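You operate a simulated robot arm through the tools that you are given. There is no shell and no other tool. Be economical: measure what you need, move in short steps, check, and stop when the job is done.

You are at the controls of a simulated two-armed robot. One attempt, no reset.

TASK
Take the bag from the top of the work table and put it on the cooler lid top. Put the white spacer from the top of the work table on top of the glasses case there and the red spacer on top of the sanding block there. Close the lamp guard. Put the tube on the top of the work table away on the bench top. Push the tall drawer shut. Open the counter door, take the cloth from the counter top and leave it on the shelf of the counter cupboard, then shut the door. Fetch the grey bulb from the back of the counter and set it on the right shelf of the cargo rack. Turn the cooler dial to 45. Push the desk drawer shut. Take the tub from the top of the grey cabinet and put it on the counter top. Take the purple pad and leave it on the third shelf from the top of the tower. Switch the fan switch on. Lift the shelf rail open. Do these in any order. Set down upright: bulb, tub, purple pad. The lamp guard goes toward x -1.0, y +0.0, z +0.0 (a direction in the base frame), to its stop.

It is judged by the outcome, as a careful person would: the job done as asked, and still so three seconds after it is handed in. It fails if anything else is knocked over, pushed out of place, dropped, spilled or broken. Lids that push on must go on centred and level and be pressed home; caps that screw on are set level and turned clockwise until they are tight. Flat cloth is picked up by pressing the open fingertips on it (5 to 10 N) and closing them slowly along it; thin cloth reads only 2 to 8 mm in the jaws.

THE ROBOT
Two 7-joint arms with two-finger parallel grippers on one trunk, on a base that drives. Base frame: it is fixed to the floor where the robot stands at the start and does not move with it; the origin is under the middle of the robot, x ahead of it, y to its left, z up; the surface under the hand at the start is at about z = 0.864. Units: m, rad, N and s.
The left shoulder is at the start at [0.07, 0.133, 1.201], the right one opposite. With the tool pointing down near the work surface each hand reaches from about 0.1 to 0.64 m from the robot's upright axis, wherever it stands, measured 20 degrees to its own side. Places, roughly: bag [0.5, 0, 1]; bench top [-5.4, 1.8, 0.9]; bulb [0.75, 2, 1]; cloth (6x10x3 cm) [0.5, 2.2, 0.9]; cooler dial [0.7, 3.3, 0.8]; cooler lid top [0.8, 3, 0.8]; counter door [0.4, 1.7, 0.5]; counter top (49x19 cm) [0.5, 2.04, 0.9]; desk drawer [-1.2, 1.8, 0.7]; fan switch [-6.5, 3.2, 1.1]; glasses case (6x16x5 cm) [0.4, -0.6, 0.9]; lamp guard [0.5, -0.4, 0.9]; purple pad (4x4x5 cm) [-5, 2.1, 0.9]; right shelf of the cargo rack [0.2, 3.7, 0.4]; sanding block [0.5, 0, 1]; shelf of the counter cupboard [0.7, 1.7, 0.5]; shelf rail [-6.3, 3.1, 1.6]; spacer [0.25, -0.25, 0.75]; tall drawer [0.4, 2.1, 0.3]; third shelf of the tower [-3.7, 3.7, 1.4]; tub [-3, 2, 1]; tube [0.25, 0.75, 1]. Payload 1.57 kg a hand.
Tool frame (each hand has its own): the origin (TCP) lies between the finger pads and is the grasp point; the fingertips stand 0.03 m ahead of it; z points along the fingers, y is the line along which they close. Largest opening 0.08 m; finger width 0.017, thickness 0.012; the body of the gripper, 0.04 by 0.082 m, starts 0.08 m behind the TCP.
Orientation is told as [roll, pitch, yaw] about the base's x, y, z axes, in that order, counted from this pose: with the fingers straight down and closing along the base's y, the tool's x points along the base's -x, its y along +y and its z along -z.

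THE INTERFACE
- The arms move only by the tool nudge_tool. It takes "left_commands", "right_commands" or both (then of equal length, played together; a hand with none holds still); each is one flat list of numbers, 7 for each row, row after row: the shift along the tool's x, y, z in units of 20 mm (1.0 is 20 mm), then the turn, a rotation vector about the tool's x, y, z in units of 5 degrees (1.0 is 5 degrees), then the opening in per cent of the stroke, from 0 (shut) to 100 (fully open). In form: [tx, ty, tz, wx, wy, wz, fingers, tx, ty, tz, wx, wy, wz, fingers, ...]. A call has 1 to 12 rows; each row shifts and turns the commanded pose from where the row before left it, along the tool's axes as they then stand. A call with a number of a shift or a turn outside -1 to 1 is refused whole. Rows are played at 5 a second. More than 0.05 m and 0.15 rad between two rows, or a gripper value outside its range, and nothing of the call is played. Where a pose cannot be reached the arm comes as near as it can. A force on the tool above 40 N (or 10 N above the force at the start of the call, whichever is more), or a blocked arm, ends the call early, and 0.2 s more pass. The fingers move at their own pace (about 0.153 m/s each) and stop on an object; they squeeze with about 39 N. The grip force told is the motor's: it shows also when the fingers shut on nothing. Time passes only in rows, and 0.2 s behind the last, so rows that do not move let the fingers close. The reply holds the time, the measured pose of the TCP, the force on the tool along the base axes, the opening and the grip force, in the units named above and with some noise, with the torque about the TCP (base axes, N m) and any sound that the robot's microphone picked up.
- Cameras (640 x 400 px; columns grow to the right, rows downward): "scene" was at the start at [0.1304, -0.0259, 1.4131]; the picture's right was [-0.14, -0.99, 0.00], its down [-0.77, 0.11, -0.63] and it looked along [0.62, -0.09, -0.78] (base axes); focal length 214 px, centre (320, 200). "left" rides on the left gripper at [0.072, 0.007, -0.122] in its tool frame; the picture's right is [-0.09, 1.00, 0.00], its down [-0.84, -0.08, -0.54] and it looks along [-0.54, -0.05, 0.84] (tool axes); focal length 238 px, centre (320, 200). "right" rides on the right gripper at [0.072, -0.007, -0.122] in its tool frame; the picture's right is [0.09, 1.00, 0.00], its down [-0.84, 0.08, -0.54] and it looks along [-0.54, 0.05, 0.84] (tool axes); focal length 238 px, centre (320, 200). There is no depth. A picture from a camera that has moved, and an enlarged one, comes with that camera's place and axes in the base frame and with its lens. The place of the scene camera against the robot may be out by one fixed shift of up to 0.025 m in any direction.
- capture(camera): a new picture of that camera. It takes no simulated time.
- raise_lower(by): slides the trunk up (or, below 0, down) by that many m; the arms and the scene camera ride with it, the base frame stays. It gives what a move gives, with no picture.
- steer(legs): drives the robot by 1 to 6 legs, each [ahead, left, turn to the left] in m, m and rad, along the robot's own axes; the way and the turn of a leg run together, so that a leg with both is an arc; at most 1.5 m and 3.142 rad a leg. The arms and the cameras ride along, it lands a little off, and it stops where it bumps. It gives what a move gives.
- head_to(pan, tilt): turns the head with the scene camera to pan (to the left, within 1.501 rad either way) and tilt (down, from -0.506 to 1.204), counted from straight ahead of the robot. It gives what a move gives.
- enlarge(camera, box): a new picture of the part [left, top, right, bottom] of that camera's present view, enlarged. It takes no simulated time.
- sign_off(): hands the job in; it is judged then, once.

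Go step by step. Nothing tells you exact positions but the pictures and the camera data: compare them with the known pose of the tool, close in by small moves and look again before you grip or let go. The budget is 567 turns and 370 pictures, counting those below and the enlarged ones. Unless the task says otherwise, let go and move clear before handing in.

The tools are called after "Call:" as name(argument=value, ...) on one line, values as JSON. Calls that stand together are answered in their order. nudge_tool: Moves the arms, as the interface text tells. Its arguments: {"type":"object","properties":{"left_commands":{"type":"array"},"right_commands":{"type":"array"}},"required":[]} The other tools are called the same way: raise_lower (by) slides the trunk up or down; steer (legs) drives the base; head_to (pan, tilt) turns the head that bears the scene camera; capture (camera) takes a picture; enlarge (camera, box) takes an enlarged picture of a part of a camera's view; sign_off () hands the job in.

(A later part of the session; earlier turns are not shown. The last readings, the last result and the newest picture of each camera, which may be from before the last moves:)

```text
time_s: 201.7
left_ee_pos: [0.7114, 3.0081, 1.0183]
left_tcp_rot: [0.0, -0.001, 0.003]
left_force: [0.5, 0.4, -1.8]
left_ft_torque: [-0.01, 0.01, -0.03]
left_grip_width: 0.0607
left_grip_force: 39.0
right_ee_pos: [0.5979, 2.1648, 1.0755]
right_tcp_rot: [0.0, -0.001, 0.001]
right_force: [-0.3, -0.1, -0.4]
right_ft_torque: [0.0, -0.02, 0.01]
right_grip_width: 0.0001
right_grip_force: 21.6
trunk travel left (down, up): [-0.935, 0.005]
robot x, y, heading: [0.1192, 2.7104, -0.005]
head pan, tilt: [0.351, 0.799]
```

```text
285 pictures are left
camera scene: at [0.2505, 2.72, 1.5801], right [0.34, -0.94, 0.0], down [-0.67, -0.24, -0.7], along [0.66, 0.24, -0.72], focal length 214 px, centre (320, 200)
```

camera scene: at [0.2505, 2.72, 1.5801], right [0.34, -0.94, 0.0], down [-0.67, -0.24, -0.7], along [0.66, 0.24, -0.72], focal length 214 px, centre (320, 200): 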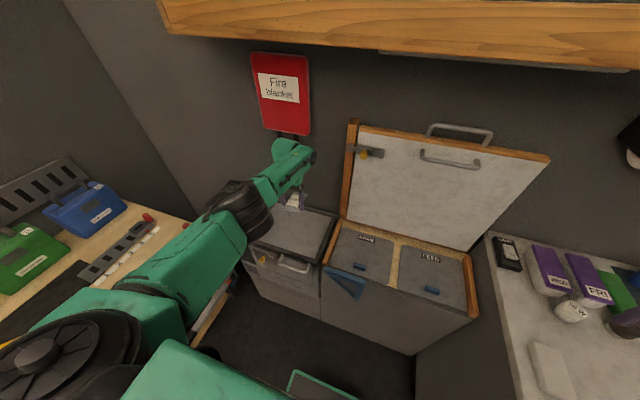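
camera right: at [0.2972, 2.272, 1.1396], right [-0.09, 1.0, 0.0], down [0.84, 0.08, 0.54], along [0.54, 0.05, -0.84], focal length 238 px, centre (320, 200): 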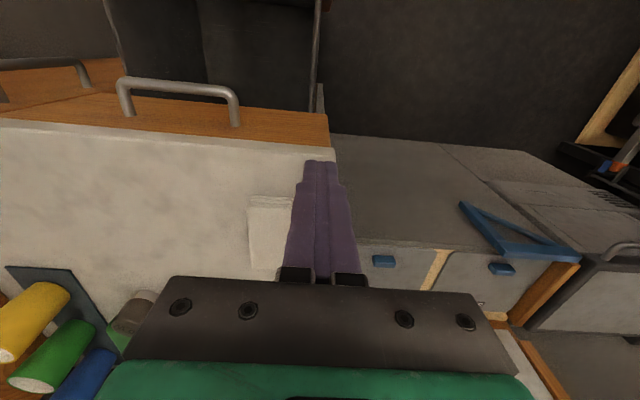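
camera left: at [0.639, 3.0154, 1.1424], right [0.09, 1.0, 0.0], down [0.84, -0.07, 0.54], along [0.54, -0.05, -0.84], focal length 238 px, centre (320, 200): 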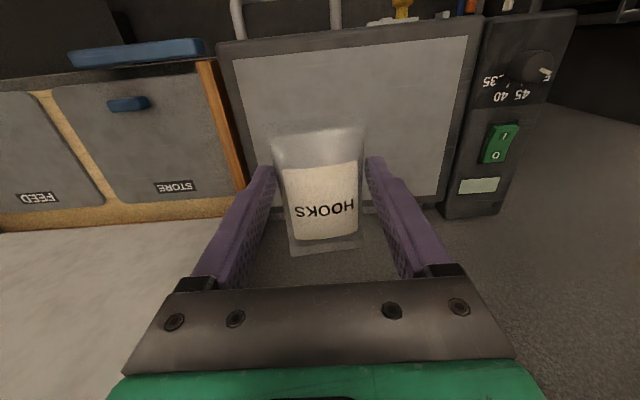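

Lid spans x 0.63–0.875, y 2.90–3.21. Move over its centre and lower.

Call:
nudge_tool(left_commands=[-0.75, 0.75, 0, 0, 0, 0, 0, -0.75, 0.75, 0, 0, 0, 0, 0, -0.75, 0.75, 0, 0, 0, 0, 0, 0, 0, 1, 0, 0, 0, 0, 0, 0, 1, 0, 0, 0, 0, 0, 0, 1, 0, 0, 0, 0, 0, 0, 1, 0, 0, 0, 0, 0, 0, 1, 0, 0, 0, 0, 0, 0, 1, 0, 0, 0, 0])

Call:
capture(camera="left")

```text
time_s: 203.7
left_ee_pos: [0.6772, 3.0167, 0.9247]
left_tcp_rot: [0.0, 0.0, 0.004]
left_force: [-0.3, 0.4, -1.3]
left_ft_torque: [-0.04, 0.05, -0.02]
left_grip_width: 0.0607
left_grip_force: 38.6
left hand out of reach, approached as far as the arm can: row 1, 2, 3, 4, 5, 6, 7, 8, 9
right_ee_pos: [0.5985, 2.1646, 1.0773]
right_tcp_rot: [0.0, 0.001, 0.003]
right_force: [-1.0, -0.1, -0.4]
right_ft_torque: [0.0, -0.03, -0.02]
right_grip_width: 0.0
right_grip_force: 21.1
trunk travel left (down, up): [-0.935, 0.005]
robot x, y, heading: [0.1187, 2.7044, -0.006]
head pan, tilt: [0.351, 0.799]
```

```text
284 pictures are left
camera left: at [0.607, 3.0212, 1.0471], right [0.09, 1.0, 0.0], down [0.84, -0.07, 0.54], along [0.54, -0.05, -0.84], focal length 238 px, centre (320, 200)
```

left: 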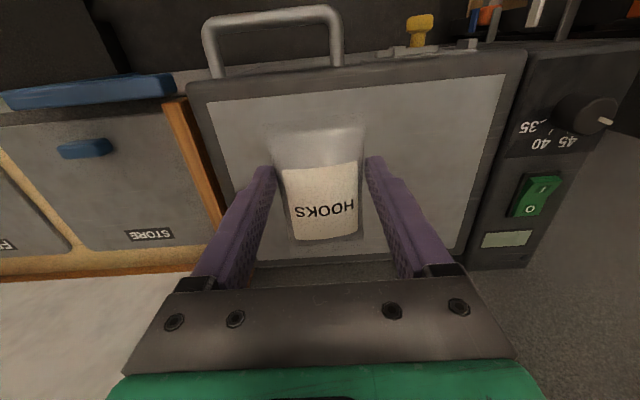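

Reach is at its limit, so move the base 8 cm forward and 4 cm left and lower with the trunk.

Call:
steer(legs=[[0.075, 0.035, 0]])

Call:
raise_lower(by=-0.07)

Call:
capture(camera="left")

```text
time_s: 204.8
left_ee_pos: [0.7472, 3.046, 0.9297]
left_tcp_rot: [0.005, -0.007, 0.001]
left_force: [-0.6, 0.5, -0.7]
left_ft_torque: [0.0, 0.0, -0.01]
left_grip_width: 0.0608
left_grip_force: 39.0
right_ee_pos: [0.6664, 2.1967, 1.0777]
right_tcp_rot: [0.001, -0.005, -0.001]
right_force: [-0.1, -0.3, -0.1]
right_ft_torque: [0.03, -0.04, 0.01]
right_grip_width: 0.0002
right_grip_force: 21.3
trunk travel left (down, up): [-0.935, 0.005]
robot x, y, heading: [0.1931, 2.7416, -0.002]
head pan, tilt: [0.351, 0.799]
```

```text
time_s: 205.9
left_ee_pos: [0.7509, 3.0479, 0.8559]
left_tcp_rot: [0.0, -0.001, 0.001]
left_force: [0.1, 0.3, -1.4]
left_ft_torque: [0.0, -0.01, 0.0]
left_grip_width: 0.0605
left_grip_force: 39.7
right_ee_pos: [0.6698, 2.1987, 1.0069]
right_tcp_rot: [0.001, -0.001, -0.001]
right_force: [0.0, -0.2, -0.3]
right_ft_torque: [0.02, 0.0, 0.02]
right_grip_width: 0.0
right_grip_force: 21.0
trunk travel left (down, up): [-0.865, 0.075]
robot x, y, heading: [0.191, 2.7435, -0.006]
head pan, tilt: [0.351, 0.799]
```

```text
283 pictures are left
camera left: at [0.6808, 3.0545, 0.9778], right [0.09, 1.0, 0.0], down [0.84, -0.08, 0.54], along [0.54, -0.05, -0.84], focal length 238 px, centre (320, 200)
```

left: 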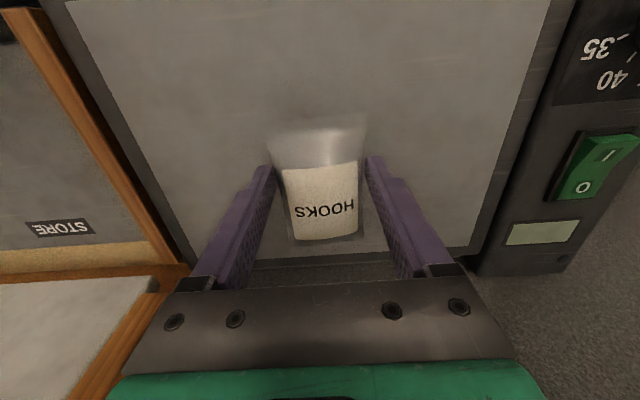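

Centred over the lid. Lower in small steps.

Call:
nudge_tool(left_commands=[0, 0, 0.3, 0, 0, 0, 0, 0, 0, 0.3, 0, 0, 0, 0, 0, 0, 0.3, 0, 0, 0, 0])

```text
time_s: 206.7
left_ee_pos: [0.7482, 3.0476, 0.8444]
left_tcp_rot: [-0.001, -0.004, 0.002]
left_force: [0.5, 0.0, -1.3]
left_ft_torque: [-0.01, 0.01, 0.02]
left_grip_width: 0.0607
left_grip_force: 38.9
left hand out of reach, approached as far as the arm can: row 2
right_ee_pos: [0.6708, 2.1991, 1.0065]
right_tcp_rot: [0.0, 0.003, 0.0]
right_force: [0.5, 0.1, -1.1]
right_ft_torque: [0.0, -0.02, 0.01]
right_grip_width: 0.0
right_grip_force: 20.6
trunk travel left (down, up): [-0.865, 0.075]
robot x, y, heading: [0.1936, 2.7443, -0.002]
head pan, tilt: [0.351, 0.799]
```

Call:
raise_lower(by=-0.012)

Call:
raise_lower(by=-0.008)

```text
time_s: 207.3
left_ee_pos: [0.7474, 3.047, 0.834]
left_tcp_rot: [0.002, -0.007, 0.003]
left_force: [0.4, 0.6, 8.2]
left_ft_torque: [0.26, -0.48, 0.0]
left_grip_width: 0.0609
left_grip_force: 38.9
right_ee_pos: [0.6692, 2.1981, 0.9941]
right_tcp_rot: [0.0, 0.0, 0.0]
right_force: [0.2, 0.0, 1.3]
right_ft_torque: [-0.01, -0.01, 0.0]
right_grip_width: 0.0001
right_grip_force: 21.2
trunk travel left (down, up): [-0.853, 0.087]
robot x, y, heading: [0.1957, 2.7416, -0.001]
head pan, tilt: [0.351, 0.799]
```

```text
time_s: 207.8
left_ee_pos: [0.7471, 3.0457, 0.8288]
left_tcp_rot: [0.002, -0.007, 0.002]
left_force: [3.4, 1.2, 27.6]
left_ft_torque: [0.1, 0.05, -0.18]
left_grip_width: 0.0608
left_grip_force: 39.2
right_ee_pos: [0.6683, 2.1967, 0.9869]
right_tcp_rot: [0.003, -0.004, 0.0]
right_force: [0.1, -0.7, 0.7]
right_ft_torque: [0.03, -0.01, -0.01]
right_grip_width: 0.0001
right_grip_force: 21.3
trunk travel left (down, up): [-0.845, 0.095]
robot x, y, heading: [0.1897, 2.7442, -0.009]
head pan, tilt: [0.351, 0.799]
```

Bag is on the lid (28 N contact). Open and rise.

Call:
nudge_tool(left_commands=[0, 0, 0, 0, 0, 0, 90, 0, 0, 0, 0, 0, 0, 100, 0, 0, 0, 0, 0, 0, 100])

Call:
raise_lower(by=0.09)

Call:
capture(camera="left")

```text
time_s: 208.6
left_ee_pos: [0.7479, 3.0471, 0.8238]
left_tcp_rot: [-0.002, 0.001, 0.002]
left_force: [0.6, 0.5, -0.4]
left_ft_torque: [0.0, 0.03, 0.0]
left_grip_width: 0.0798
left_grip_force: 0.2
right_ee_pos: [0.6719, 2.1983, 0.9868]
right_tcp_rot: [0.0, 0.0, 0.0]
right_force: [0.9, -0.3, 0.3]
right_ft_torque: [-0.03, 0.0, -0.01]
right_grip_width: 0.0001
right_grip_force: 21.4
trunk travel left (down, up): [-0.845, 0.095]
robot x, y, heading: [0.1949, 2.7448, -0.005]
head pan, tilt: [0.351, 0.799]
```

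```text
time_s: 209.9
left_ee_pos: [0.7483, 3.0469, 0.9145]
left_tcp_rot: [-0.001, 0.0, 0.003]
left_force: [-0.4, 0.4, 0.7]
left_ft_torque: [-0.03, 0.03, 0.02]
left_grip_width: 0.08
left_grip_force: 0.0
right_ee_pos: [0.6694, 2.1992, 1.0762]
right_tcp_rot: [0.001, 0.002, -0.001]
right_force: [0.7, -0.7, 0.4]
right_ft_torque: [0.02, 0.01, 0.02]
right_grip_width: 0.0
right_grip_force: 20.8
trunk travel left (down, up): [-0.935, 0.005]
robot x, y, heading: [0.196, 2.7436, -0.004]
head pan, tilt: [0.351, 0.799]
```

```text
282 pictures are left
camera left: at [0.6771, 3.0536, 1.0365], right [0.09, 1.0, 0.0], down [0.84, -0.08, 0.54], along [0.54, -0.05, -0.84], focal length 238 px, centre (320, 200)
```

left: 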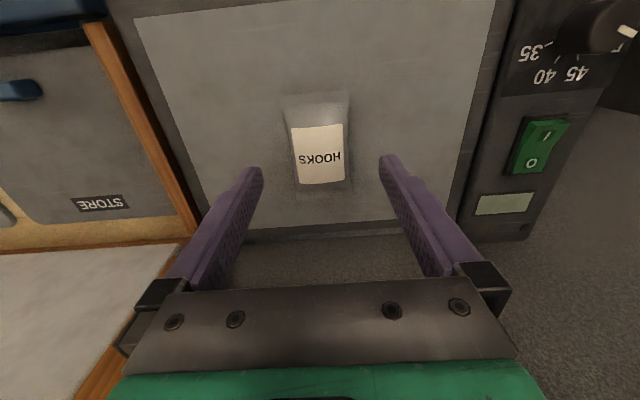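

Bag sits flat on the lid. Next the cooler dial near (0.68,3.26): raise slightly and move the left hand over it.

Call:
steer(legs=[[-0.1, 0.08, 0]])

Call:
nudge_tool(left_commands=[0, 0.8, -0.5, 0, 0, 0, 60, 0, 0.8, -0.5, 0, 0, 0, 60, 0, 0.8, -0.5, 0, 0, 0, 60, 0, 0.8, -0.5, 0, 0, 0, 60, 0, 0.8, -0.5, 0, 0, 0, 60, 0, 0.8, -0.5, 0, 0, 0, 60])

Call:
capture(camera="left")

Call:
capture(camera="scene")

```text
time_s: 211.2
left_ee_pos: [0.6504, 3.1269, 0.9144]
left_tcp_rot: [0.003, -0.001, 0.001]
left_force: [0.2, 0.1, 0.2]
left_ft_torque: [0.05, -0.02, -0.02]
left_grip_width: 0.0802
left_grip_force: 0.0
right_ee_pos: [0.5731, 2.2786, 1.074]
right_tcp_rot: [0.001, 0.004, 0.0]
right_force: [0.2, 0.7, -0.1]
right_ft_torque: [0.0, 0.01, 0.02]
right_grip_width: 0.0
right_grip_force: 21.3
trunk travel left (down, up): [-0.935, 0.005]
robot x, y, heading: [0.0989, 2.8209, 0.0]
head pan, tilt: [0.351, 0.799]
```

```text
time_s: 212.6
left_ee_pos: [0.6437, 3.2213, 0.975]
left_tcp_rot: [0.002, -0.003, 0.001]
left_force: [-0.6, -0.7, -0.2]
left_ft_torque: [-0.03, 0.0, 0.01]
left_grip_width: 0.0479
left_grip_force: 0.1
left hand out of reach, approached as far as the arm can: row 6
right_ee_pos: [0.5712, 2.2796, 1.0761]
right_tcp_rot: [0.0, 0.0, 0.002]
right_force: [0.1, -0.3, -0.3]
right_ft_torque: [0.0, 0.03, -0.02]
right_grip_width: 0.0001
right_grip_force: 21.4
trunk travel left (down, up): [-0.935, 0.005]
robot x, y, heading: [0.0907, 2.8234, -0.002]
head pan, tilt: [0.351, 0.799]
```

```text
281 pictures are left
camera left: at [0.5724, 3.2272, 1.0975], right [0.09, 1.0, 0.0], down [0.84, -0.08, 0.54], along [0.54, -0.05, -0.84], focal length 238 px, centre (320, 200)
```

left: 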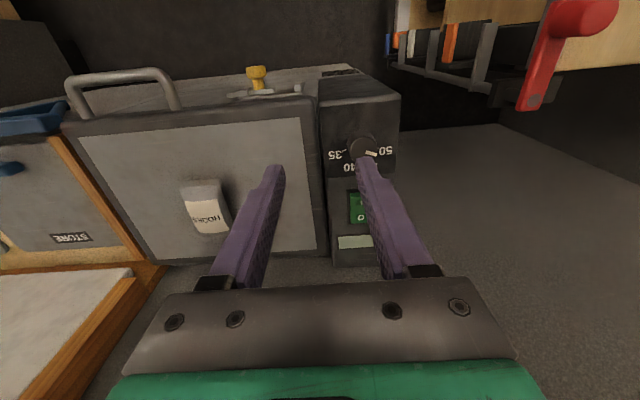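

```text
280 pictures are left
camera scene: at [0.2244, 2.8347, 1.5801], right [0.34, -0.94, 0.0], down [-0.67, -0.24, -0.7], along [0.66, 0.24, -0.72], focal length 214 px, centre (320, 200)
```

scene: 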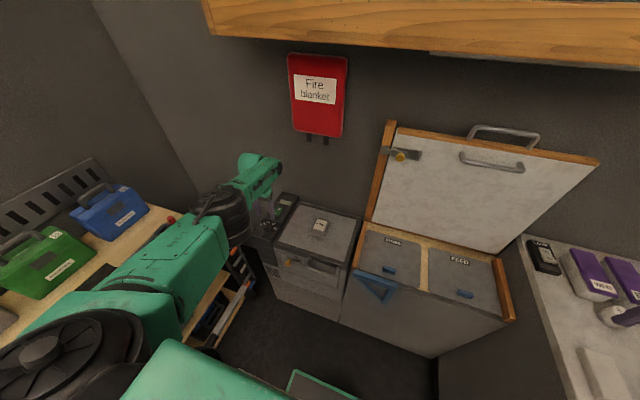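

Call:
enlarge(camera="left", box=[290, 60, 430, 260])

Call:
enlarge(camera="scene", box=[220, 170, 340, 270])

```text
2.00 times, centred on (360, 160) of left
camera zoom: at [0.5724, 3.2272, 1.0975], right [0.09, 1.0, 0.0], down [0.84, -0.08, 0.54], along [0.54, -0.05, -0.84], focal length 477 px, centre (240, 280)
```

zoom: 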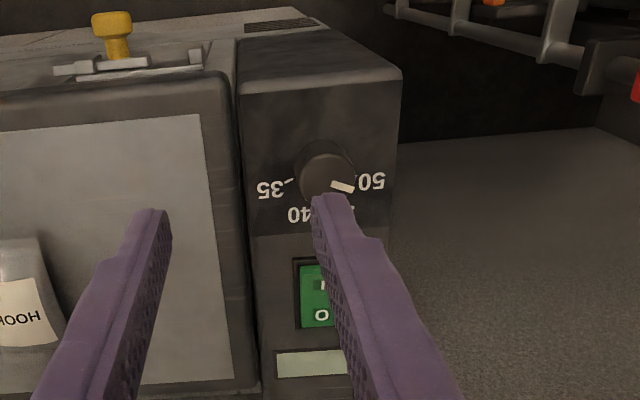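

```text
4.00 times, centred on (280, 220) of scene
camera zoom: at [0.2244, 2.8347, 1.5801], right [0.34, -0.94, 0.0], down [-0.67, -0.24, -0.7], along [0.66, 0.24, -0.72], focal length 858 px, centre (480, 120)
```

zoom: 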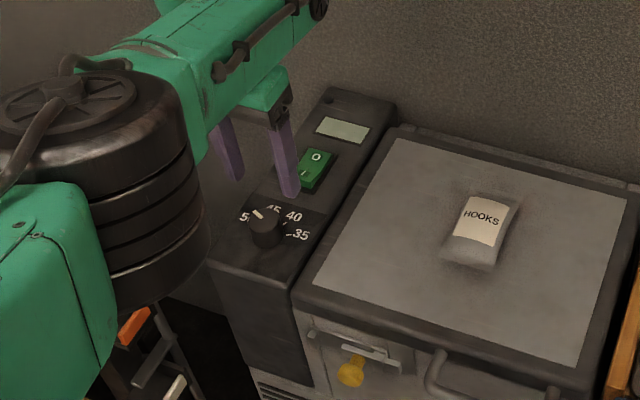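

The dial's knob is at about (0.677,3.266), vertical axis, pointing near 50; 45 lies clockwise of it. Centre the hand over the knob using the base.

Call:
steer(legs=[[0.035, 0.045, 0]])

Call:
enlarge(camera="left", box=[220, 60, 420, 260])

Call:
enlarge(camera="scene", box=[200, 170, 320, 270])

```text
time_s: 213.5
left_ee_pos: [0.6743, 3.2591, 0.9802]
left_tcp_rot: [0.007, -0.007, 0.002]
left_force: [-0.5, 0.0, 0.7]
left_ft_torque: [0.03, -0.01, 0.01]
left_grip_width: 0.048
left_grip_force: 0.0
right_ee_pos: [0.6014, 2.3185, 1.076]
right_tcp_rot: [0.005, -0.005, -0.004]
right_force: [0.2, -0.5, 0.1]
right_ft_torque: [0.02, -0.05, -0.03]
right_grip_width: 0.0
right_grip_force: 21.4
trunk travel left (down, up): [-0.935, 0.005]
robot x, y, heading: [0.1286, 2.8719, -0.004]
head pan, tilt: [0.351, 0.799]
```

```text
2.00 times, centred on (320, 160) of left
camera zoom: at [0.6027, 3.265, 1.1019], right [0.09, 1.0, 0.01], down [0.83, -0.08, 0.55], along [0.55, -0.04, -0.84], focal length 477 px, centre (320, 280)
```

zoom: 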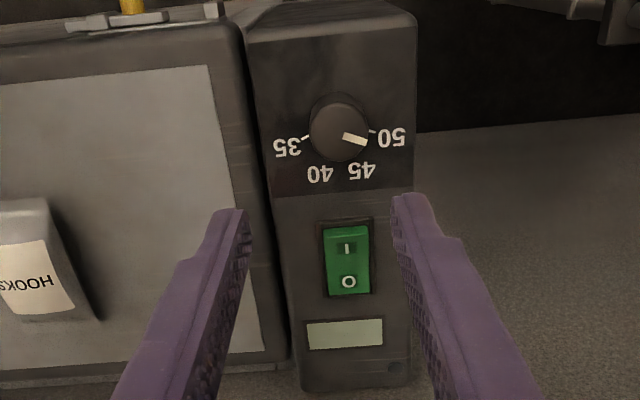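

```text
4.00 times, centred on (260, 220) of scene
camera zoom: at [0.2522, 2.8702, 1.5809], right [0.34, -0.94, 0.0], down [-0.67, -0.24, -0.7], along [0.66, 0.24, -0.71], focal length 858 px, centre (560, 120)
```

zoom: 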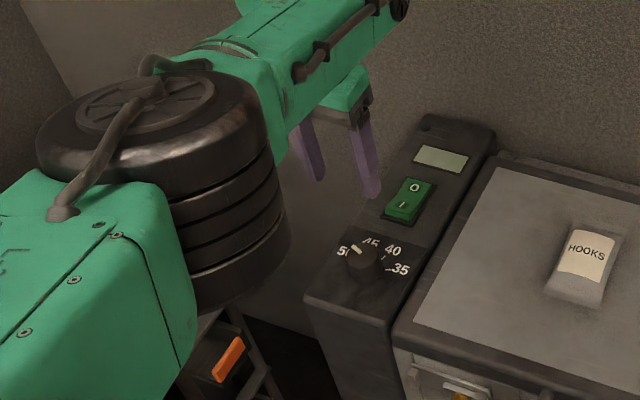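

Close-up: pointer is at 50, spacing about 40° per step, so 45 is ~40° clockwise. I bring the base closer for reach and refine over the knob.

Call:
steer(legs=[[0.08, 0, 0.004]])

Call:
nudge_tool(left_commands=[0.9, 0.15, 0, 0, 0, 0, 80, 0.9, 0.15, 0, 0, 0, 0, 80, 0.9, 0.15, 0, 0, 0, 0, 80, 0.9, 0.15, 0, 0, 0, 0, 80])

Call:
enlarge(camera="left", box=[260, 60, 400, 200])

```text
time_s: 214.6
left_ee_pos: [0.7524, 3.2671, 0.9783]
left_tcp_rot: [-0.001, -0.008, 0.006]
left_force: [-0.3, -0.5, 0.2]
left_ft_torque: [0.04, -0.07, -0.03]
left_grip_width: 0.0481
left_grip_force: 0.1
right_ee_pos: [0.6816, 2.325, 1.079]
right_tcp_rot: [-0.001, -0.005, 0.001]
right_force: [0.2, -0.4, 0.8]
right_ft_torque: [0.02, -0.05, 0.0]
right_grip_width: 0.0001
right_grip_force: 21.4
trunk travel left (down, up): [-0.935, 0.005]
robot x, y, heading: [0.2082, 2.8669, -0.001]
head pan, tilt: [0.351, 0.799]
```

```text
time_s: 215.6
left_ee_pos: [0.7487, 3.2671, 0.9742]
left_tcp_rot: [0.0, -0.003, 0.006]
left_force: [0.1, 0.6, -0.4]
left_ft_torque: [0.0, -0.02, 0.07]
left_grip_width: 0.0642
left_grip_force: 0.1
left hand out of reach, approached as far as the arm can: row 1, 2, 3, 4
right_ee_pos: [0.6871, 2.3236, 1.076]
right_tcp_rot: [0.0, 0.002, 0.003]
right_force: [0.3, 0.4, 0.3]
right_ft_torque: [-0.04, -0.03, -0.02]
right_grip_width: 0.0
right_grip_force: 21.2
trunk travel left (down, up): [-0.935, 0.005]
robot x, y, heading: [0.209, 2.8678, -0.001]
head pan, tilt: [0.351, 0.799]
```

```text
2.86 times, centred on (330, 130) of left
camera zoom: at [0.6779, 3.2736, 1.097], right [0.09, 1.0, 0.0], down [0.84, -0.07, 0.54], along [0.54, -0.05, -0.84], focal length 681 px, centre (291, 400)
```

zoom: 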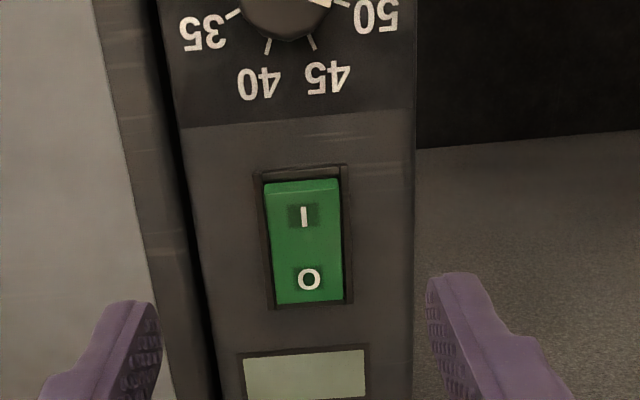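

Call:
nudge_tool(left_commands=[0.3, 0, 0, 0, 0, 1, 80, 0.3, 0, 0, 0, 0, 1, 80, 0.3, 0, 0, 0, 0, 1, 80, 0.3, 0, 0, 0, 0, 1, 80])

Call:
nudge_tool(left_commands=[0.9, 0, 0, 0, 0, 0, 80, 0.9, 0, 0, 0, 0, 0, 80])

```text
time_s: 216.6
left_ee_pos: [0.7408, 3.2585, 0.9792]
left_tcp_rot: [-0.001, 0.0, -0.347]
left_force: [0.8, -0.3, -0.7]
left_ft_torque: [-0.05, -0.09, 0.0]
left_grip_width: 0.064
left_grip_force: 0.1
left hand out of reach, approached as far as the arm can: row 1, 3
right_ee_pos: [0.6871, 2.3237, 1.0762]
right_tcp_rot: [0.0, 0.003, 0.002]
right_force: [0.0, -0.7, 0.6]
right_ft_torque: [0.02, -0.02, 0.01]
right_grip_width: 0.0
right_grip_force: 21.4
trunk travel left (down, up): [-0.935, 0.005]
robot x, y, heading: [0.2067, 2.8637, 0.001]
head pan, tilt: [0.351, 0.799]
```

```text
time_s: 217.2
left_ee_pos: [0.7063, 3.2709, 0.9803]
left_tcp_rot: [-0.001, -0.003, -0.342]
left_force: [-0.8, -0.3, 0.3]
left_ft_torque: [0.02, -0.02, 0.04]
left_grip_width: 0.0637
left_grip_force: 0.0
right_ee_pos: [0.6865, 2.3232, 1.0748]
right_tcp_rot: [-0.001, 0.0, 0.003]
right_force: [0.3, 0.4, 0.4]
right_ft_torque: [-0.02, -0.01, 0.06]
right_grip_width: 0.0002
right_grip_force: 21.4
trunk travel left (down, up): [-0.935, 0.005]
robot x, y, heading: [0.2037, 2.8671, -0.0]
head pan, tilt: [0.351, 0.799]
```

Call:
nudge_tool(left_commands=[0.6, -0.19, 0.5, 0, 0, 0, 80, 0.6, -0.19, 0.5, 0, 0, 0, 80, 0, 0, 1, 0, 0, 0, 80, 0, 0, 1, 0, 0, 0, 80, 0, 0, 1, 0, 0, 0, 80])

Call:
enlarge(camera="left", box=[220, 80, 420, 230])

```text
time_s: 218.4
left_ee_pos: [0.6814, 3.2727, 0.8975]
left_tcp_rot: [0.0, -0.002, -0.344]
left_force: [1.2, 0.3, 0.2]
left_ft_torque: [0.0, 0.03, 0.01]
left_grip_width: 0.0643
left_grip_force: 0.2
right_ee_pos: [0.6862, 2.3256, 1.0769]
right_tcp_rot: [-0.001, 0.002, 0.002]
right_force: [0.2, 0.0, 0.1]
right_ft_torque: [-0.02, 0.01, 0.03]
right_grip_width: 0.0001
right_grip_force: 21.4
trunk travel left (down, up): [-0.935, 0.005]
robot x, y, heading: [0.2068, 2.8683, -0.003]
head pan, tilt: [0.351, 0.799]
```

```text
2.67 times, centred on (320, 155) of left
camera zoom: at [0.617, 3.3026, 1.0205], right [0.42, 0.91, 0.0], down [0.76, -0.35, 0.54], along [0.49, -0.23, -0.84], focal length 636 px, centre (320, 320)
```

zoom: 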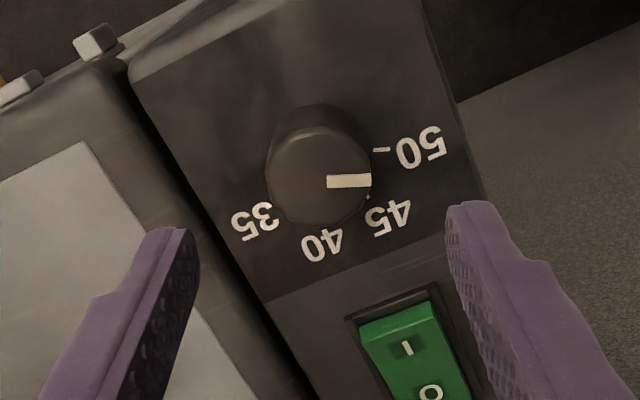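

The knob is centred. Lower so the tips straddle it, close, and turn 40° clockwise.

Call:
nudge_tool(left_commands=[0, 0, 1, 0, 0, 0, 80, 0, 0, 1, 0, 0, 0, 80, 0, 0, 1, 0, 0, 0, 80, 0, 0, 0.3, 0, 0, 0, 80])

Call:
enlarge(camera="left", box=[220, 80, 420, 230])

```text
time_s: 219.4
left_ee_pos: [0.6824, 3.2717, 0.8533]
left_tcp_rot: [0.002, -0.002, -0.343]
left_force: [-0.1, 0.2, -0.5]
left_ft_torque: [-0.01, 0.02, 0.01]
left_grip_width: 0.0637
left_grip_force: 0.1
left hand out of reach, approached as far as the arm can: row 3
right_ee_pos: [0.6876, 2.3248, 1.0763]
right_tcp_rot: [-0.001, 0.002, 0.001]
right_force: [0.3, -0.1, -0.1]
right_ft_torque: [-0.01, 0.01, 0.01]
right_grip_width: 0.0
right_grip_force: 21.5
trunk travel left (down, up): [-0.935, 0.005]
robot x, y, heading: [0.2107, 2.8672, 0.002]
head pan, tilt: [0.351, 0.799]
```

```text
2.67 times, centred on (320, 155) of left
camera zoom: at [0.6173, 3.3029, 0.9754], right [0.42, 0.91, 0.0], down [0.76, -0.36, 0.54], along [0.49, -0.23, -0.84], focal length 636 px, centre (320, 320)
```

zoom: 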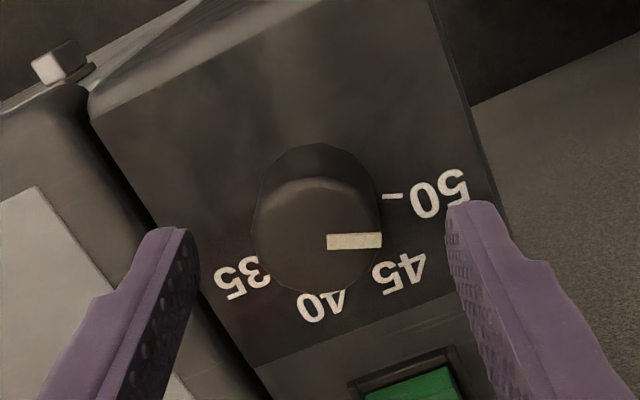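

Call:
raise_lower(by=-0.022)

Call:
nudge_tool(left_commands=[0, 0, 0, 0, 0, 0, 30, 0, 0, 0, 0, 0, 0, 20, 0, 0, 0, 0, 0, 0, 20])

Call:
nudge_tool(left_commands=[0, 0, 0, 0, 0, 1, 20, 0, 0, 0, 0, 0, 1, 20, 0, 0, 0, 0, 0, 1, 20, 0, 0, 0, 0, 0, 1, 20, 0, 0, 0, 0, 0, 1, 20, 0, 0, 0, 0, 0, 1, 20, 0, 0, 0, 0, 0, 1, 20, 0, 0, 0, 0, 0, 1, 20])

Call:
enlarge(camera="left", box=[220, 80, 420, 230])

```text
time_s: 220.1
left_ee_pos: [0.6816, 3.2716, 0.8309]
left_tcp_rot: [0.001, -0.002, -0.345]
left_force: [0.2, 1.0, 0.6]
left_ft_torque: [0.04, 0.0, -0.03]
left_grip_width: 0.0639
left_grip_force: 0.1
right_ee_pos: [0.6854, 2.3243, 1.0539]
right_tcp_rot: [0.0, 0.002, 0.002]
right_force: [0.0, -0.5, 0.1]
right_ft_torque: [0.01, 0.0, 0.03]
right_grip_width: 0.0001
right_grip_force: 20.9
trunk travel left (down, up): [-0.913, 0.027]
robot x, y, heading: [0.2064, 2.8715, -0.001]
head pan, tilt: [0.351, 0.799]
```

```text
time_s: 220.9
left_ee_pos: [0.6804, 3.2713, 0.8313]
left_tcp_rot: [0.001, -0.002, -0.344]
left_force: [-3.3, -3.1, -1.5]
left_ft_torque: [-0.24, -0.29, 0.02]
left_grip_width: 0.035
left_grip_force: 42.8
right_ee_pos: [0.6862, 2.325, 1.0539]
right_tcp_rot: [0.001, 0.002, 0.002]
right_force: [-0.6, 0.4, 0.5]
right_ft_torque: [0.0, 0.01, -0.02]
right_grip_width: 0.0002
right_grip_force: 21.0
trunk travel left (down, up): [-0.913, 0.027]
robot x, y, heading: [0.2108, 2.8649, -0.001]
head pan, tilt: [0.351, 0.799]
```

```text
time_s: 222.7
left_ee_pos: [0.6821, 3.2733, 0.8307]
left_tcp_rot: [0.005, -0.001, -1.046]
left_force: [0.8, 1.4, 0.4]
left_ft_torque: [-0.19, 0.16, -0.05]
left_grip_width: 0.0353
left_grip_force: 42.4
right_ee_pos: [0.6862, 2.3256, 1.0536]
right_tcp_rot: [0.001, 0.001, 0.001]
right_force: [-0.6, 1.1, -0.2]
right_ft_torque: [0.02, 0.01, -0.01]
right_grip_width: 0.0002
right_grip_force: 21.1
trunk travel left (down, up): [-0.913, 0.027]
robot x, y, heading: [0.2078, 2.866, -0.002]
head pan, tilt: [0.351, 0.799]
```

```text
2.67 times, centred on (320, 155) of left
camera zoom: at [0.6526, 3.3384, 0.9535], right [0.91, 0.42, 0.0], down [0.35, -0.76, 0.54], along [0.23, -0.49, -0.84], focal length 636 px, centre (320, 320)
```

zoom: 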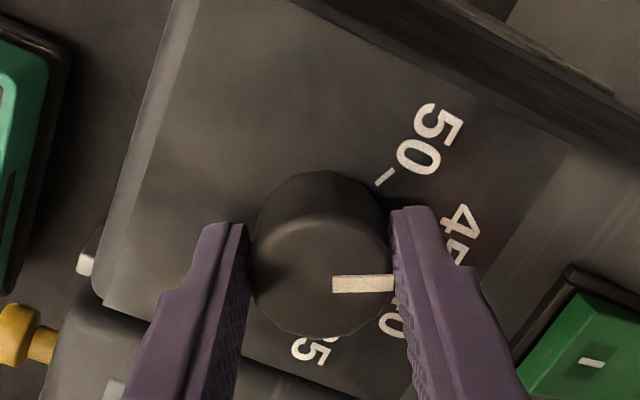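

Turned 40°. Release and lift to read the pointer accurately.

Call:
nudge_tool(left_commands=[0, 0, 0, 0, 0, 0, 80, 0, 0, 0, 0, 0, 0, 80, 0, 0, -1, 0, 0, 0, 80, 0, 0, -1, 0, 0, 0, 80, 0, 0, -1, 0, 0, 0, 80, 0, 0, -1, 0, 0, 0, 80])

Call:
enlarge(camera="left", box=[240, 60, 400, 200])

Call:
enlarge(camera="scene", box=[180, 170, 300, 270])

```text
time_s: 224.1
left_ee_pos: [0.6808, 3.2727, 0.9119]
left_tcp_rot: [0.002, 0.002, -1.04]
left_force: [-0.8, -0.4, -0.4]
left_ft_torque: [-0.05, 0.01, -0.01]
left_grip_width: 0.064
left_grip_force: 0.0
right_ee_pos: [0.6864, 2.3237, 1.0548]
right_tcp_rot: [0.002, 0.002, 0.002]
right_force: [0.9, 0.3, 0.3]
right_ft_torque: [0.02, -0.01, 0.01]
right_grip_width: 0.0
right_grip_force: 21.6
trunk travel left (down, up): [-0.913, 0.027]
robot x, y, heading: [0.2078, 2.8675, 0.003]
head pan, tilt: [0.351, 0.799]
```

```text
2.86 times, centred on (320, 130) of left
camera zoom: at [0.6513, 3.3377, 1.0345], right [0.91, 0.42, 0.0], down [0.35, -0.76, 0.54], along [0.23, -0.49, -0.84], focal length 681 px, centre (320, 400)
```

zoom: 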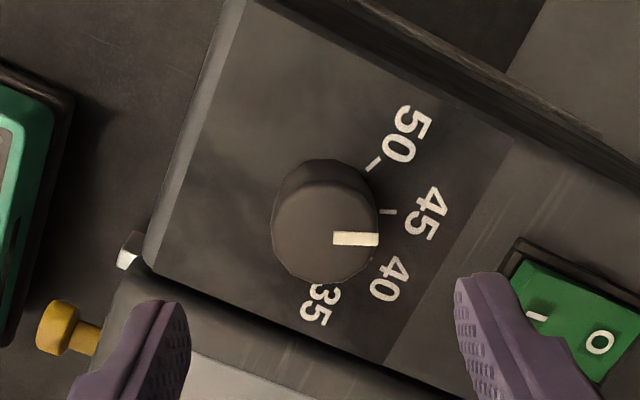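

```text
4.00 times, centred on (240, 220) of scene
camera zoom: at [0.3384, 2.8794, 1.5582], right [0.34, -0.94, 0.0], down [-0.67, -0.25, -0.7], along [0.66, 0.24, -0.72], focal length 858 px, centre (640, 120)
```

zoom: 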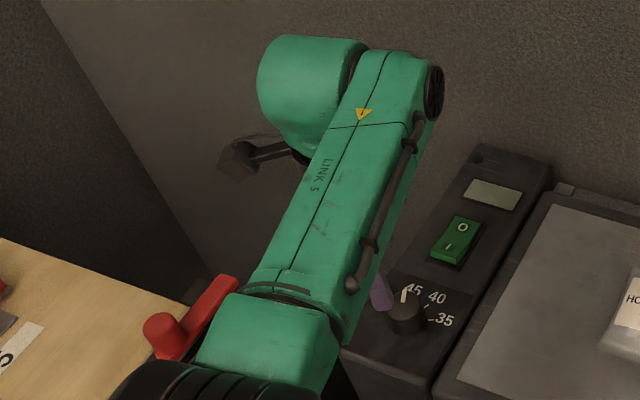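

Call:
enlarge(camera="left", box=[295, 85, 365, 145])

```text
6.67 times, centred on (330, 115) of left
camera zoom: at [0.6513, 3.3377, 1.0345], right [0.91, 0.42, 0.0], down [0.35, -0.76, 0.54], along [0.23, -0.49, -0.84], focal length 1589 px, centre (253, 767)
```

zoom: 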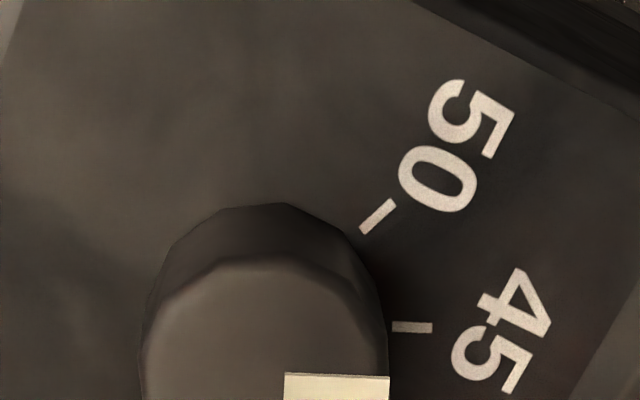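

The pointer is parallel to the 45 mark within about 1°. Raise the left hand, pull it inward over the cooler, then back away.

Call:
raise_lower(by=0.025)

Call:
nudge_tool(left_commands=[0, 0, -1, 0, 0, 0, 80, 0, 0, -1, 0, 0, 0, 80, 0, 0, -1, 0, 0, 0, 80, -0.93, -0.54, 0, 0, 0, 0, 80, -0.93, -0.54, 0, 0, 0, 0, 80, -0.93, -0.54, 0, 0, 0, 0, 80, -0.93, -0.54, 0, 0, 0, 0, 80, -0.93, -0.54, 0, 0, 0, 0, 80, -0.93, -0.54, 0, 0, 0, 0, 80, -0.93, -0.54, 0, 0, 0, 0, 80])

Call:
capture(camera="scene")

```text
time_s: 224.8
left_ee_pos: [0.6803, 3.2722, 0.9368]
left_tcp_rot: [0.001, 0.0, -1.042]
left_force: [-0.2, 0.2, 0.2]
left_ft_torque: [0.01, 0.03, 0.02]
left_grip_width: 0.064
left_grip_force: 0.1
right_ee_pos: [0.6857, 2.3251, 1.0788]
right_tcp_rot: [0.0, 0.002, 0.001]
right_force: [0.1, -0.3, 0.0]
right_ft_torque: [-0.04, 0.02, -0.02]
right_grip_width: 0.0001
right_grip_force: 21.3
trunk travel left (down, up): [-0.938, 0.002]
robot x, y, heading: [0.2109, 2.8704, -0.0]
head pan, tilt: [0.351, 0.799]
```

```text
time_s: 227.0
left_ee_pos: [0.6801, 3.1211, 0.9952]
left_tcp_rot: [0.001, 0.0, -1.041]
left_force: [0.0, 0.6, -0.7]
left_ft_torque: [0.01, 0.02, -0.02]
left_grip_width: 0.0639
left_grip_force: 0.0
right_ee_pos: [0.6869, 2.3237, 1.0782]
right_tcp_rot: [0.0, 0.002, 0.001]
right_force: [0.3, -0.4, 1.0]
right_ft_torque: [0.01, 0.03, -0.01]
right_grip_width: 0.0
right_grip_force: 21.3
trunk travel left (down, up): [-0.938, 0.002]
robot x, y, heading: [0.2087, 2.8696, -0.002]
head pan, tilt: [0.351, 0.799]
```

```text
268 pictures are left
camera scene: at [0.3389, 2.8786, 1.5831], right [0.34, -0.94, 0.0], down [-0.67, -0.25, -0.7], along [0.65, 0.24, -0.72], focal length 214 px, centre (320, 200)
```

scene: 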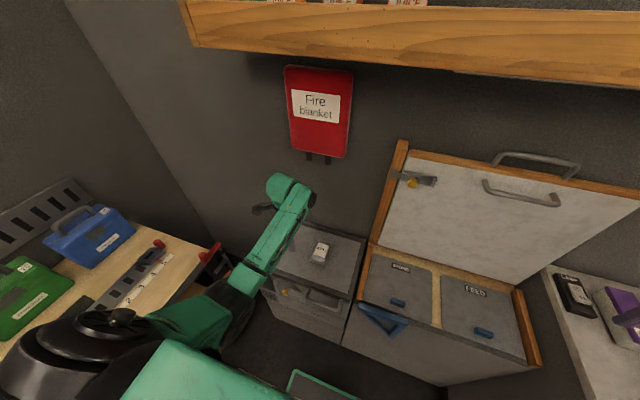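

Good: the left arm is elbow-out now. Back away and line up the right hand with the tall drawer front (x≈0.17, y≈2.08).

Call:
steer(legs=[[-0.6, 0, 0], [0, -0.24, 0]])

Call:
head_to(pan=-0.4, tilt=0.8)

Call:
capture(camera="scene")

```text
time_s: 231.8
left_ee_pos: [0.076, 2.8853, 0.9949]
left_tcp_rot: [-0.001, -0.002, -1.045]
left_force: [-0.5, 0.0, -0.2]
left_ft_torque: [0.01, 0.03, -0.01]
left_grip_width: 0.0641
left_grip_force: 0.1
right_ee_pos: [0.0827, 2.0882, 1.081]
right_tcp_rot: [-0.002, 0.002, 0.002]
right_force: [-1.0, 0.5, -0.2]
right_ft_torque: [-0.02, 0.05, 0.01]
right_grip_width: 0.0
right_grip_force: 21.7
trunk travel left (down, up): [-0.938, 0.002]
robot x, y, heading: [-0.3973, 2.6293, -0.003]
head pan, tilt: [0.351, 0.799]
```

```text
time_s: 232.9
left_ee_pos: [0.077, 2.8844, 0.9966]
left_tcp_rot: [0.001, -0.001, -1.044]
left_force: [0.4, -1.2, 0.6]
left_ft_torque: [0.02, -0.01, 0.02]
left_grip_width: 0.0639
left_grip_force: 0.1
right_ee_pos: [0.0824, 2.0866, 1.0788]
right_tcp_rot: [0.0, 0.002, 0.002]
right_force: [0.2, 0.3, 0.3]
right_ft_torque: [-0.02, 0.01, 0.0]
right_grip_width: 0.0001
right_grip_force: 21.5
trunk travel left (down, up): [-0.938, 0.002]
robot x, y, heading: [-0.3954, 2.6279, -0.003]
head pan, tilt: [-0.4, 0.799]
```

```text
267 pictures are left
camera scene: at [-0.2664, 2.5824, 1.5831], right [-0.39, -0.92, 0.0], down [-0.66, 0.28, -0.7], along [0.64, -0.27, -0.72], focal length 214 px, centre (320, 200)
```

scene: 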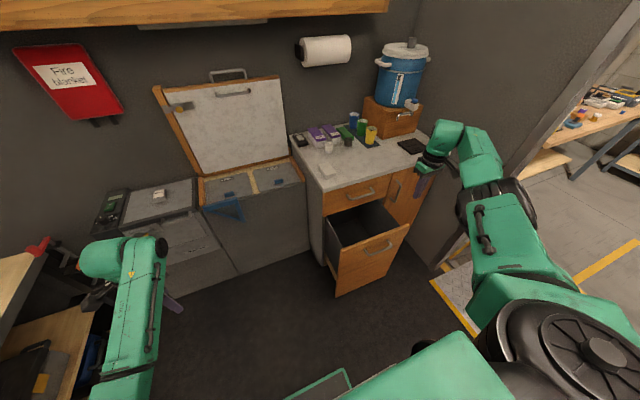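

Back 8 cm so the hand clears the drawer handle, then lower the trunk.

Call:
steer(legs=[[-0.09, 0, 0]])

Call:
raise_lower(by=-0.42)

Call:
capture(camera="right")

Call:
capture(camera="scene")

```text
time_s: 234.0
left_ee_pos: [-0.0083, 2.8841, 0.9932]
left_tcp_rot: [-0.004, 0.004, -1.044]
left_force: [-0.2, 0.2, 0.2]
left_ft_torque: [-0.01, 0.03, 0.01]
left_grip_width: 0.0642
left_grip_force: 0.1
right_ee_pos: [-0.002, 2.0858, 1.0763]
right_tcp_rot: [-0.002, 0.008, 0.001]
right_force: [0.2, 0.3, -0.5]
right_ft_torque: [-0.02, 0.04, -0.02]
right_grip_width: 0.0
right_grip_force: 21.0
trunk travel left (down, up): [-0.938, 0.002]
robot x, y, heading: [-0.4833, 2.632, -0.004]
head pan, tilt: [-0.4, 0.799]
```

```text
refused: -0.42 is not a number from -0.4 to 0.4
```

```text
266 pictures are left
camera right: at [-0.0732, 2.0802, 1.199], right [-0.09, 1.0, 0.0], down [0.84, 0.08, 0.54], along [0.53, 0.05, -0.84], focal length 238 px, centre (320, 200)
```

right: 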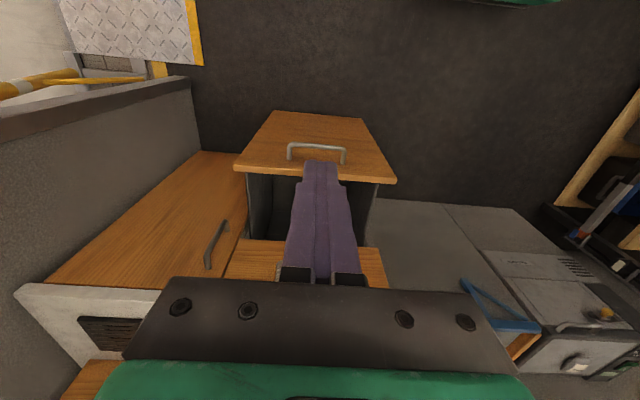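

```text
265 pictures are left
camera scene: at [-0.3483, 2.5816, 1.5824], right [-0.39, -0.92, 0.0], down [-0.66, 0.28, -0.69], along [0.64, -0.27, -0.72], focal length 214 px, centre (320, 200)
```

scene: 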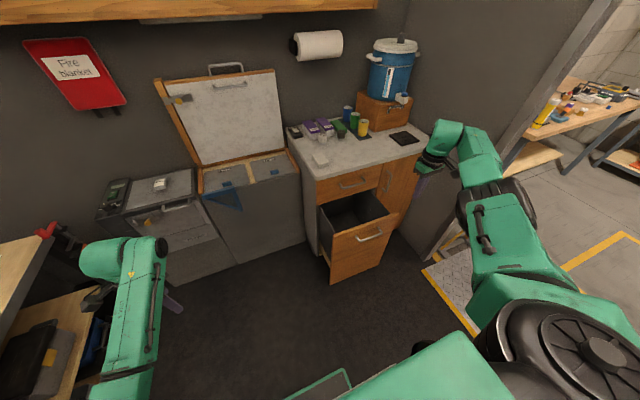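

Call:
raise_lower(by=-0.4)

Call:
raise_lower(by=-0.04)

Call:
capture(camera="right")

```text
time_s: 237.8
left_ee_pos: [-0.0119, 2.8838, 0.5963]
left_tcp_rot: [0.001, 0.001, -1.043]
left_force: [-0.5, 1.6, 0.1]
left_ft_torque: [-0.02, 0.01, 0.02]
left_grip_width: 0.064
left_grip_force: 0.1
right_ee_pos: [-0.0057, 2.0855, 0.6799]
right_tcp_rot: [-0.001, 0.001, 0.003]
right_force: [-1.1, 0.1, 1.0]
right_ft_torque: [0.05, 0.04, -0.01]
right_grip_width: 0.0001
right_grip_force: 21.5
trunk travel left (down, up): [-0.538, 0.402]
robot x, y, heading: [-0.4826, 2.6267, -0.0]
head pan, tilt: [-0.4, 0.799]
```

```text
time_s: 238.6
left_ee_pos: [-0.0129, 2.8835, 0.556]
left_tcp_rot: [0.002, 0.0, -1.042]
left_force: [-1.3, -1.2, 0.0]
left_ft_torque: [-0.03, -0.01, -0.01]
left_grip_width: 0.0639
left_grip_force: 0.2
right_ee_pos: [-0.0072, 2.0851, 0.6405]
right_tcp_rot: [0.0, 0.0, 0.001]
right_force: [0.5, -0.2, 0.5]
right_ft_torque: [0.01, 0.02, -0.02]
right_grip_width: 0.0
right_grip_force: 21.2
trunk travel left (down, up): [-0.498, 0.442]
robot x, y, heading: [-0.4849, 2.6263, 0.001]
head pan, tilt: [-0.4, 0.799]
```

```text
264 pictures are left
camera right: at [-0.0791, 2.0805, 0.7614], right [-0.09, 1.0, 0.0], down [0.84, 0.08, 0.54], along [0.54, 0.05, -0.84], focal length 238 px, centre (320, 200)
```

right: 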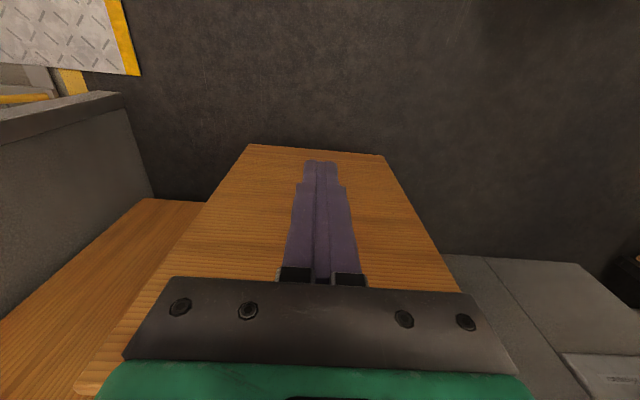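

In position in front of the drawer. Drive forward slowly to push.

Call:
steer(legs=[[0.1, 0, 0]])

Call:
steer(legs=[[0.1, 0, 0]])

Call:
capture(camera="right")

```text
time_s: 239.8
left_ee_pos: [0.0864, 2.8829, 0.5556]
left_tcp_rot: [0.0, -0.001, -1.043]
left_force: [-0.3, 0.2, 0.5]
left_ft_torque: [0.03, 0.0, -0.06]
left_grip_width: 0.0641
left_grip_force: 0.1
right_ee_pos: [0.0926, 2.0857, 0.6377]
right_tcp_rot: [0.001, 0.001, 0.002]
right_force: [-0.1, -0.3, -0.1]
right_ft_torque: [0.01, 0.01, 0.01]
right_grip_width: 0.0001
right_grip_force: 21.3
trunk travel left (down, up): [-0.498, 0.442]
robot x, y, heading: [-0.388, 2.627, -0.004]
head pan, tilt: [-0.4, 0.799]
```

```text
time_s: 240.9
left_ee_pos: [0.1873, 2.8832, 0.5556]
left_tcp_rot: [0.0, -0.001, -1.043]
left_force: [0.4, 1.0, 0.5]
left_ft_torque: [-0.01, 0.0, 0.0]
left_grip_width: 0.0639
left_grip_force: 0.0
right_ee_pos: [0.1935, 2.0849, 0.6386]
right_tcp_rot: [-0.001, 0.002, 0.002]
right_force: [0.6, -0.1, -0.7]
right_ft_torque: [-0.01, 0.03, 0.02]
right_grip_width: 0.0001
right_grip_force: 21.4
trunk travel left (down, up): [-0.498, 0.442]
robot x, y, heading: [-0.2844, 2.624, 0.0]
head pan, tilt: [-0.4, 0.799]
```

```text
263 pictures are left
camera right: at [0.1215, 2.0801, 0.7609], right [-0.09, 1.0, 0.0], down [0.84, 0.08, 0.54], along [0.54, 0.05, -0.84], focal length 238 px, centre (320, 200)
```

right: 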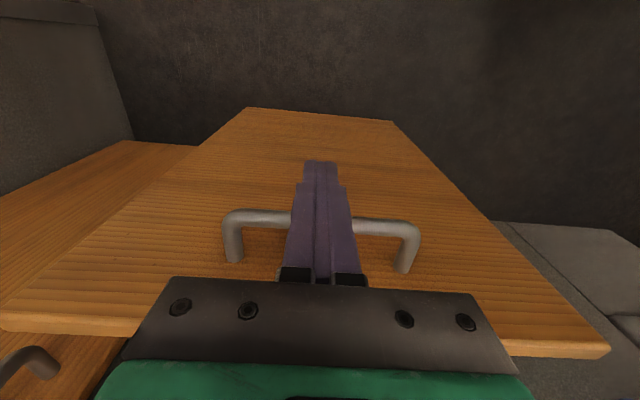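

Call:
steer(legs=[[0.08, 0, 0]])

Call:
capture(camera="right")

Call:
capture(camera="scene")

```text
time_s: 242.0
left_ee_pos: [0.2671, 2.8821, 0.5555]
left_tcp_rot: [-0.001, 0.001, -1.042]
left_force: [-0.4, -0.3, -0.2]
left_ft_torque: [0.0, 0.01, 0.05]
left_grip_width: 0.0642
left_grip_force: 0.1
right_ee_pos: [0.2741, 2.0845, 0.6375]
right_tcp_rot: [-0.001, 0.002, 0.002]
right_force: [0.4, 0.0, -0.2]
right_ft_torque: [0.0, 0.06, 0.01]
right_grip_width: 0.0001
right_grip_force: 21.5
trunk travel left (down, up): [-0.498, 0.442]
robot x, y, heading: [-0.208, 2.6291, -0.004]
head pan, tilt: [-0.4, 0.799]
```

```text
262 pictures are left
camera right: at [0.2015, 2.0796, 0.7608], right [-0.09, 1.0, 0.0], down [0.84, 0.08, 0.54], along [0.54, 0.05, -0.84], focal length 238 px, centre (320, 200)
```

right: 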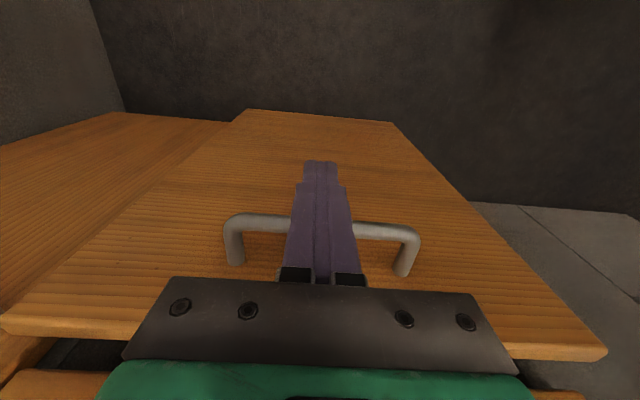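

```text
261 pictures are left
camera scene: at [-0.0748, 2.5813, 1.1429], right [-0.39, -0.92, 0.0], down [-0.66, 0.28, -0.7], along [0.64, -0.27, -0.72], focal length 214 px, centre (320, 200)
```

scene: 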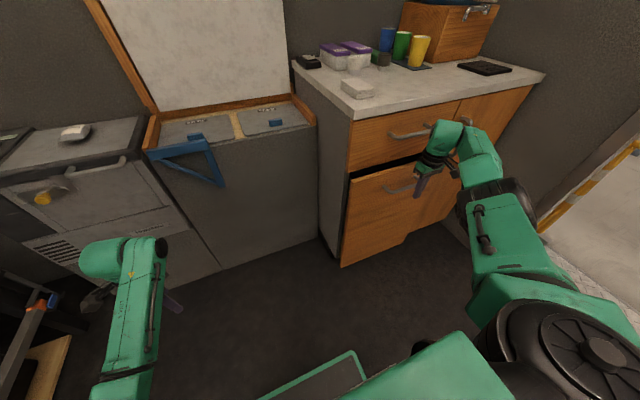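

The drawer is moving in with the hand. Continue to the stop.

Call:
steer(legs=[[0.07, 0, 0]])

Call:
steer(legs=[[0.03, 0, 0]])

Call:
capture(camera="scene")

```text
time_s: 243.0
left_ee_pos: [0.3211, 2.8829, 0.5574]
left_tcp_rot: [0.002, -0.006, -1.047]
left_force: [0.2, -0.5, -0.4]
left_ft_torque: [-0.01, -0.01, 0.0]
left_grip_width: 0.064
left_grip_force: 0.1
right_ee_pos: [0.321, 2.0857, 0.6399]
right_tcp_rot: [0.005, 0.011, -0.003]
right_force: [-0.9, -0.4, 0.5]
right_ft_torque: [-0.01, 0.03, -0.03]
right_grip_width: 0.0
right_grip_force: 20.9
trunk travel left (down, up): [-0.498, 0.442]
robot x, y, heading: [-0.1502, 2.6275, -0.002]
head pan, tilt: [-0.4, 0.799]
stopped in leg 1: the force on the tool passed its limit at 260 N (the readings are from after the stop); the commanded pose is now the measured one
```

```text
time_s: 243.8
left_ee_pos: [0.3281, 2.883, 0.5578]
left_tcp_rot: [0.005, -0.008, -1.049]
left_force: [0.1, -0.3, 0.1]
left_ft_torque: [-0.01, 0.01, -0.01]
left_grip_width: 0.0639
left_grip_force: 0.1
right_ee_pos: [0.3201, 2.0842, 0.6401]
right_tcp_rot: [0.002, 0.021, -0.011]
right_force: [-0.3, 1.3, -2.6]
right_ft_torque: [-0.23, 0.06, 0.02]
right_grip_width: 0.0
right_grip_force: 20.9
trunk travel left (down, up): [-0.498, 0.442]
robot x, y, heading: [-0.1468, 2.6263, -0.006]
head pan, tilt: [-0.4, 0.799]
stopped in leg 1: the robot was blocked; the commanded pose is now the measured one
```

```text
260 pictures are left
camera scene: at [-0.0209, 2.5869, 1.1441], right [-0.4, -0.92, 0.0], down [-0.65, 0.28, -0.7], along [0.64, -0.28, -0.71], focal length 214 px, centre (320, 200)
```

scene: 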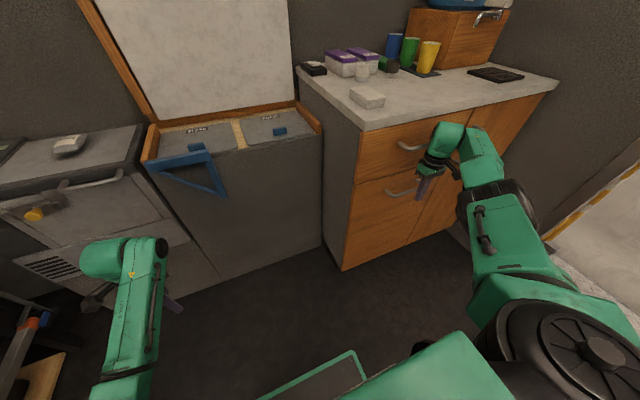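

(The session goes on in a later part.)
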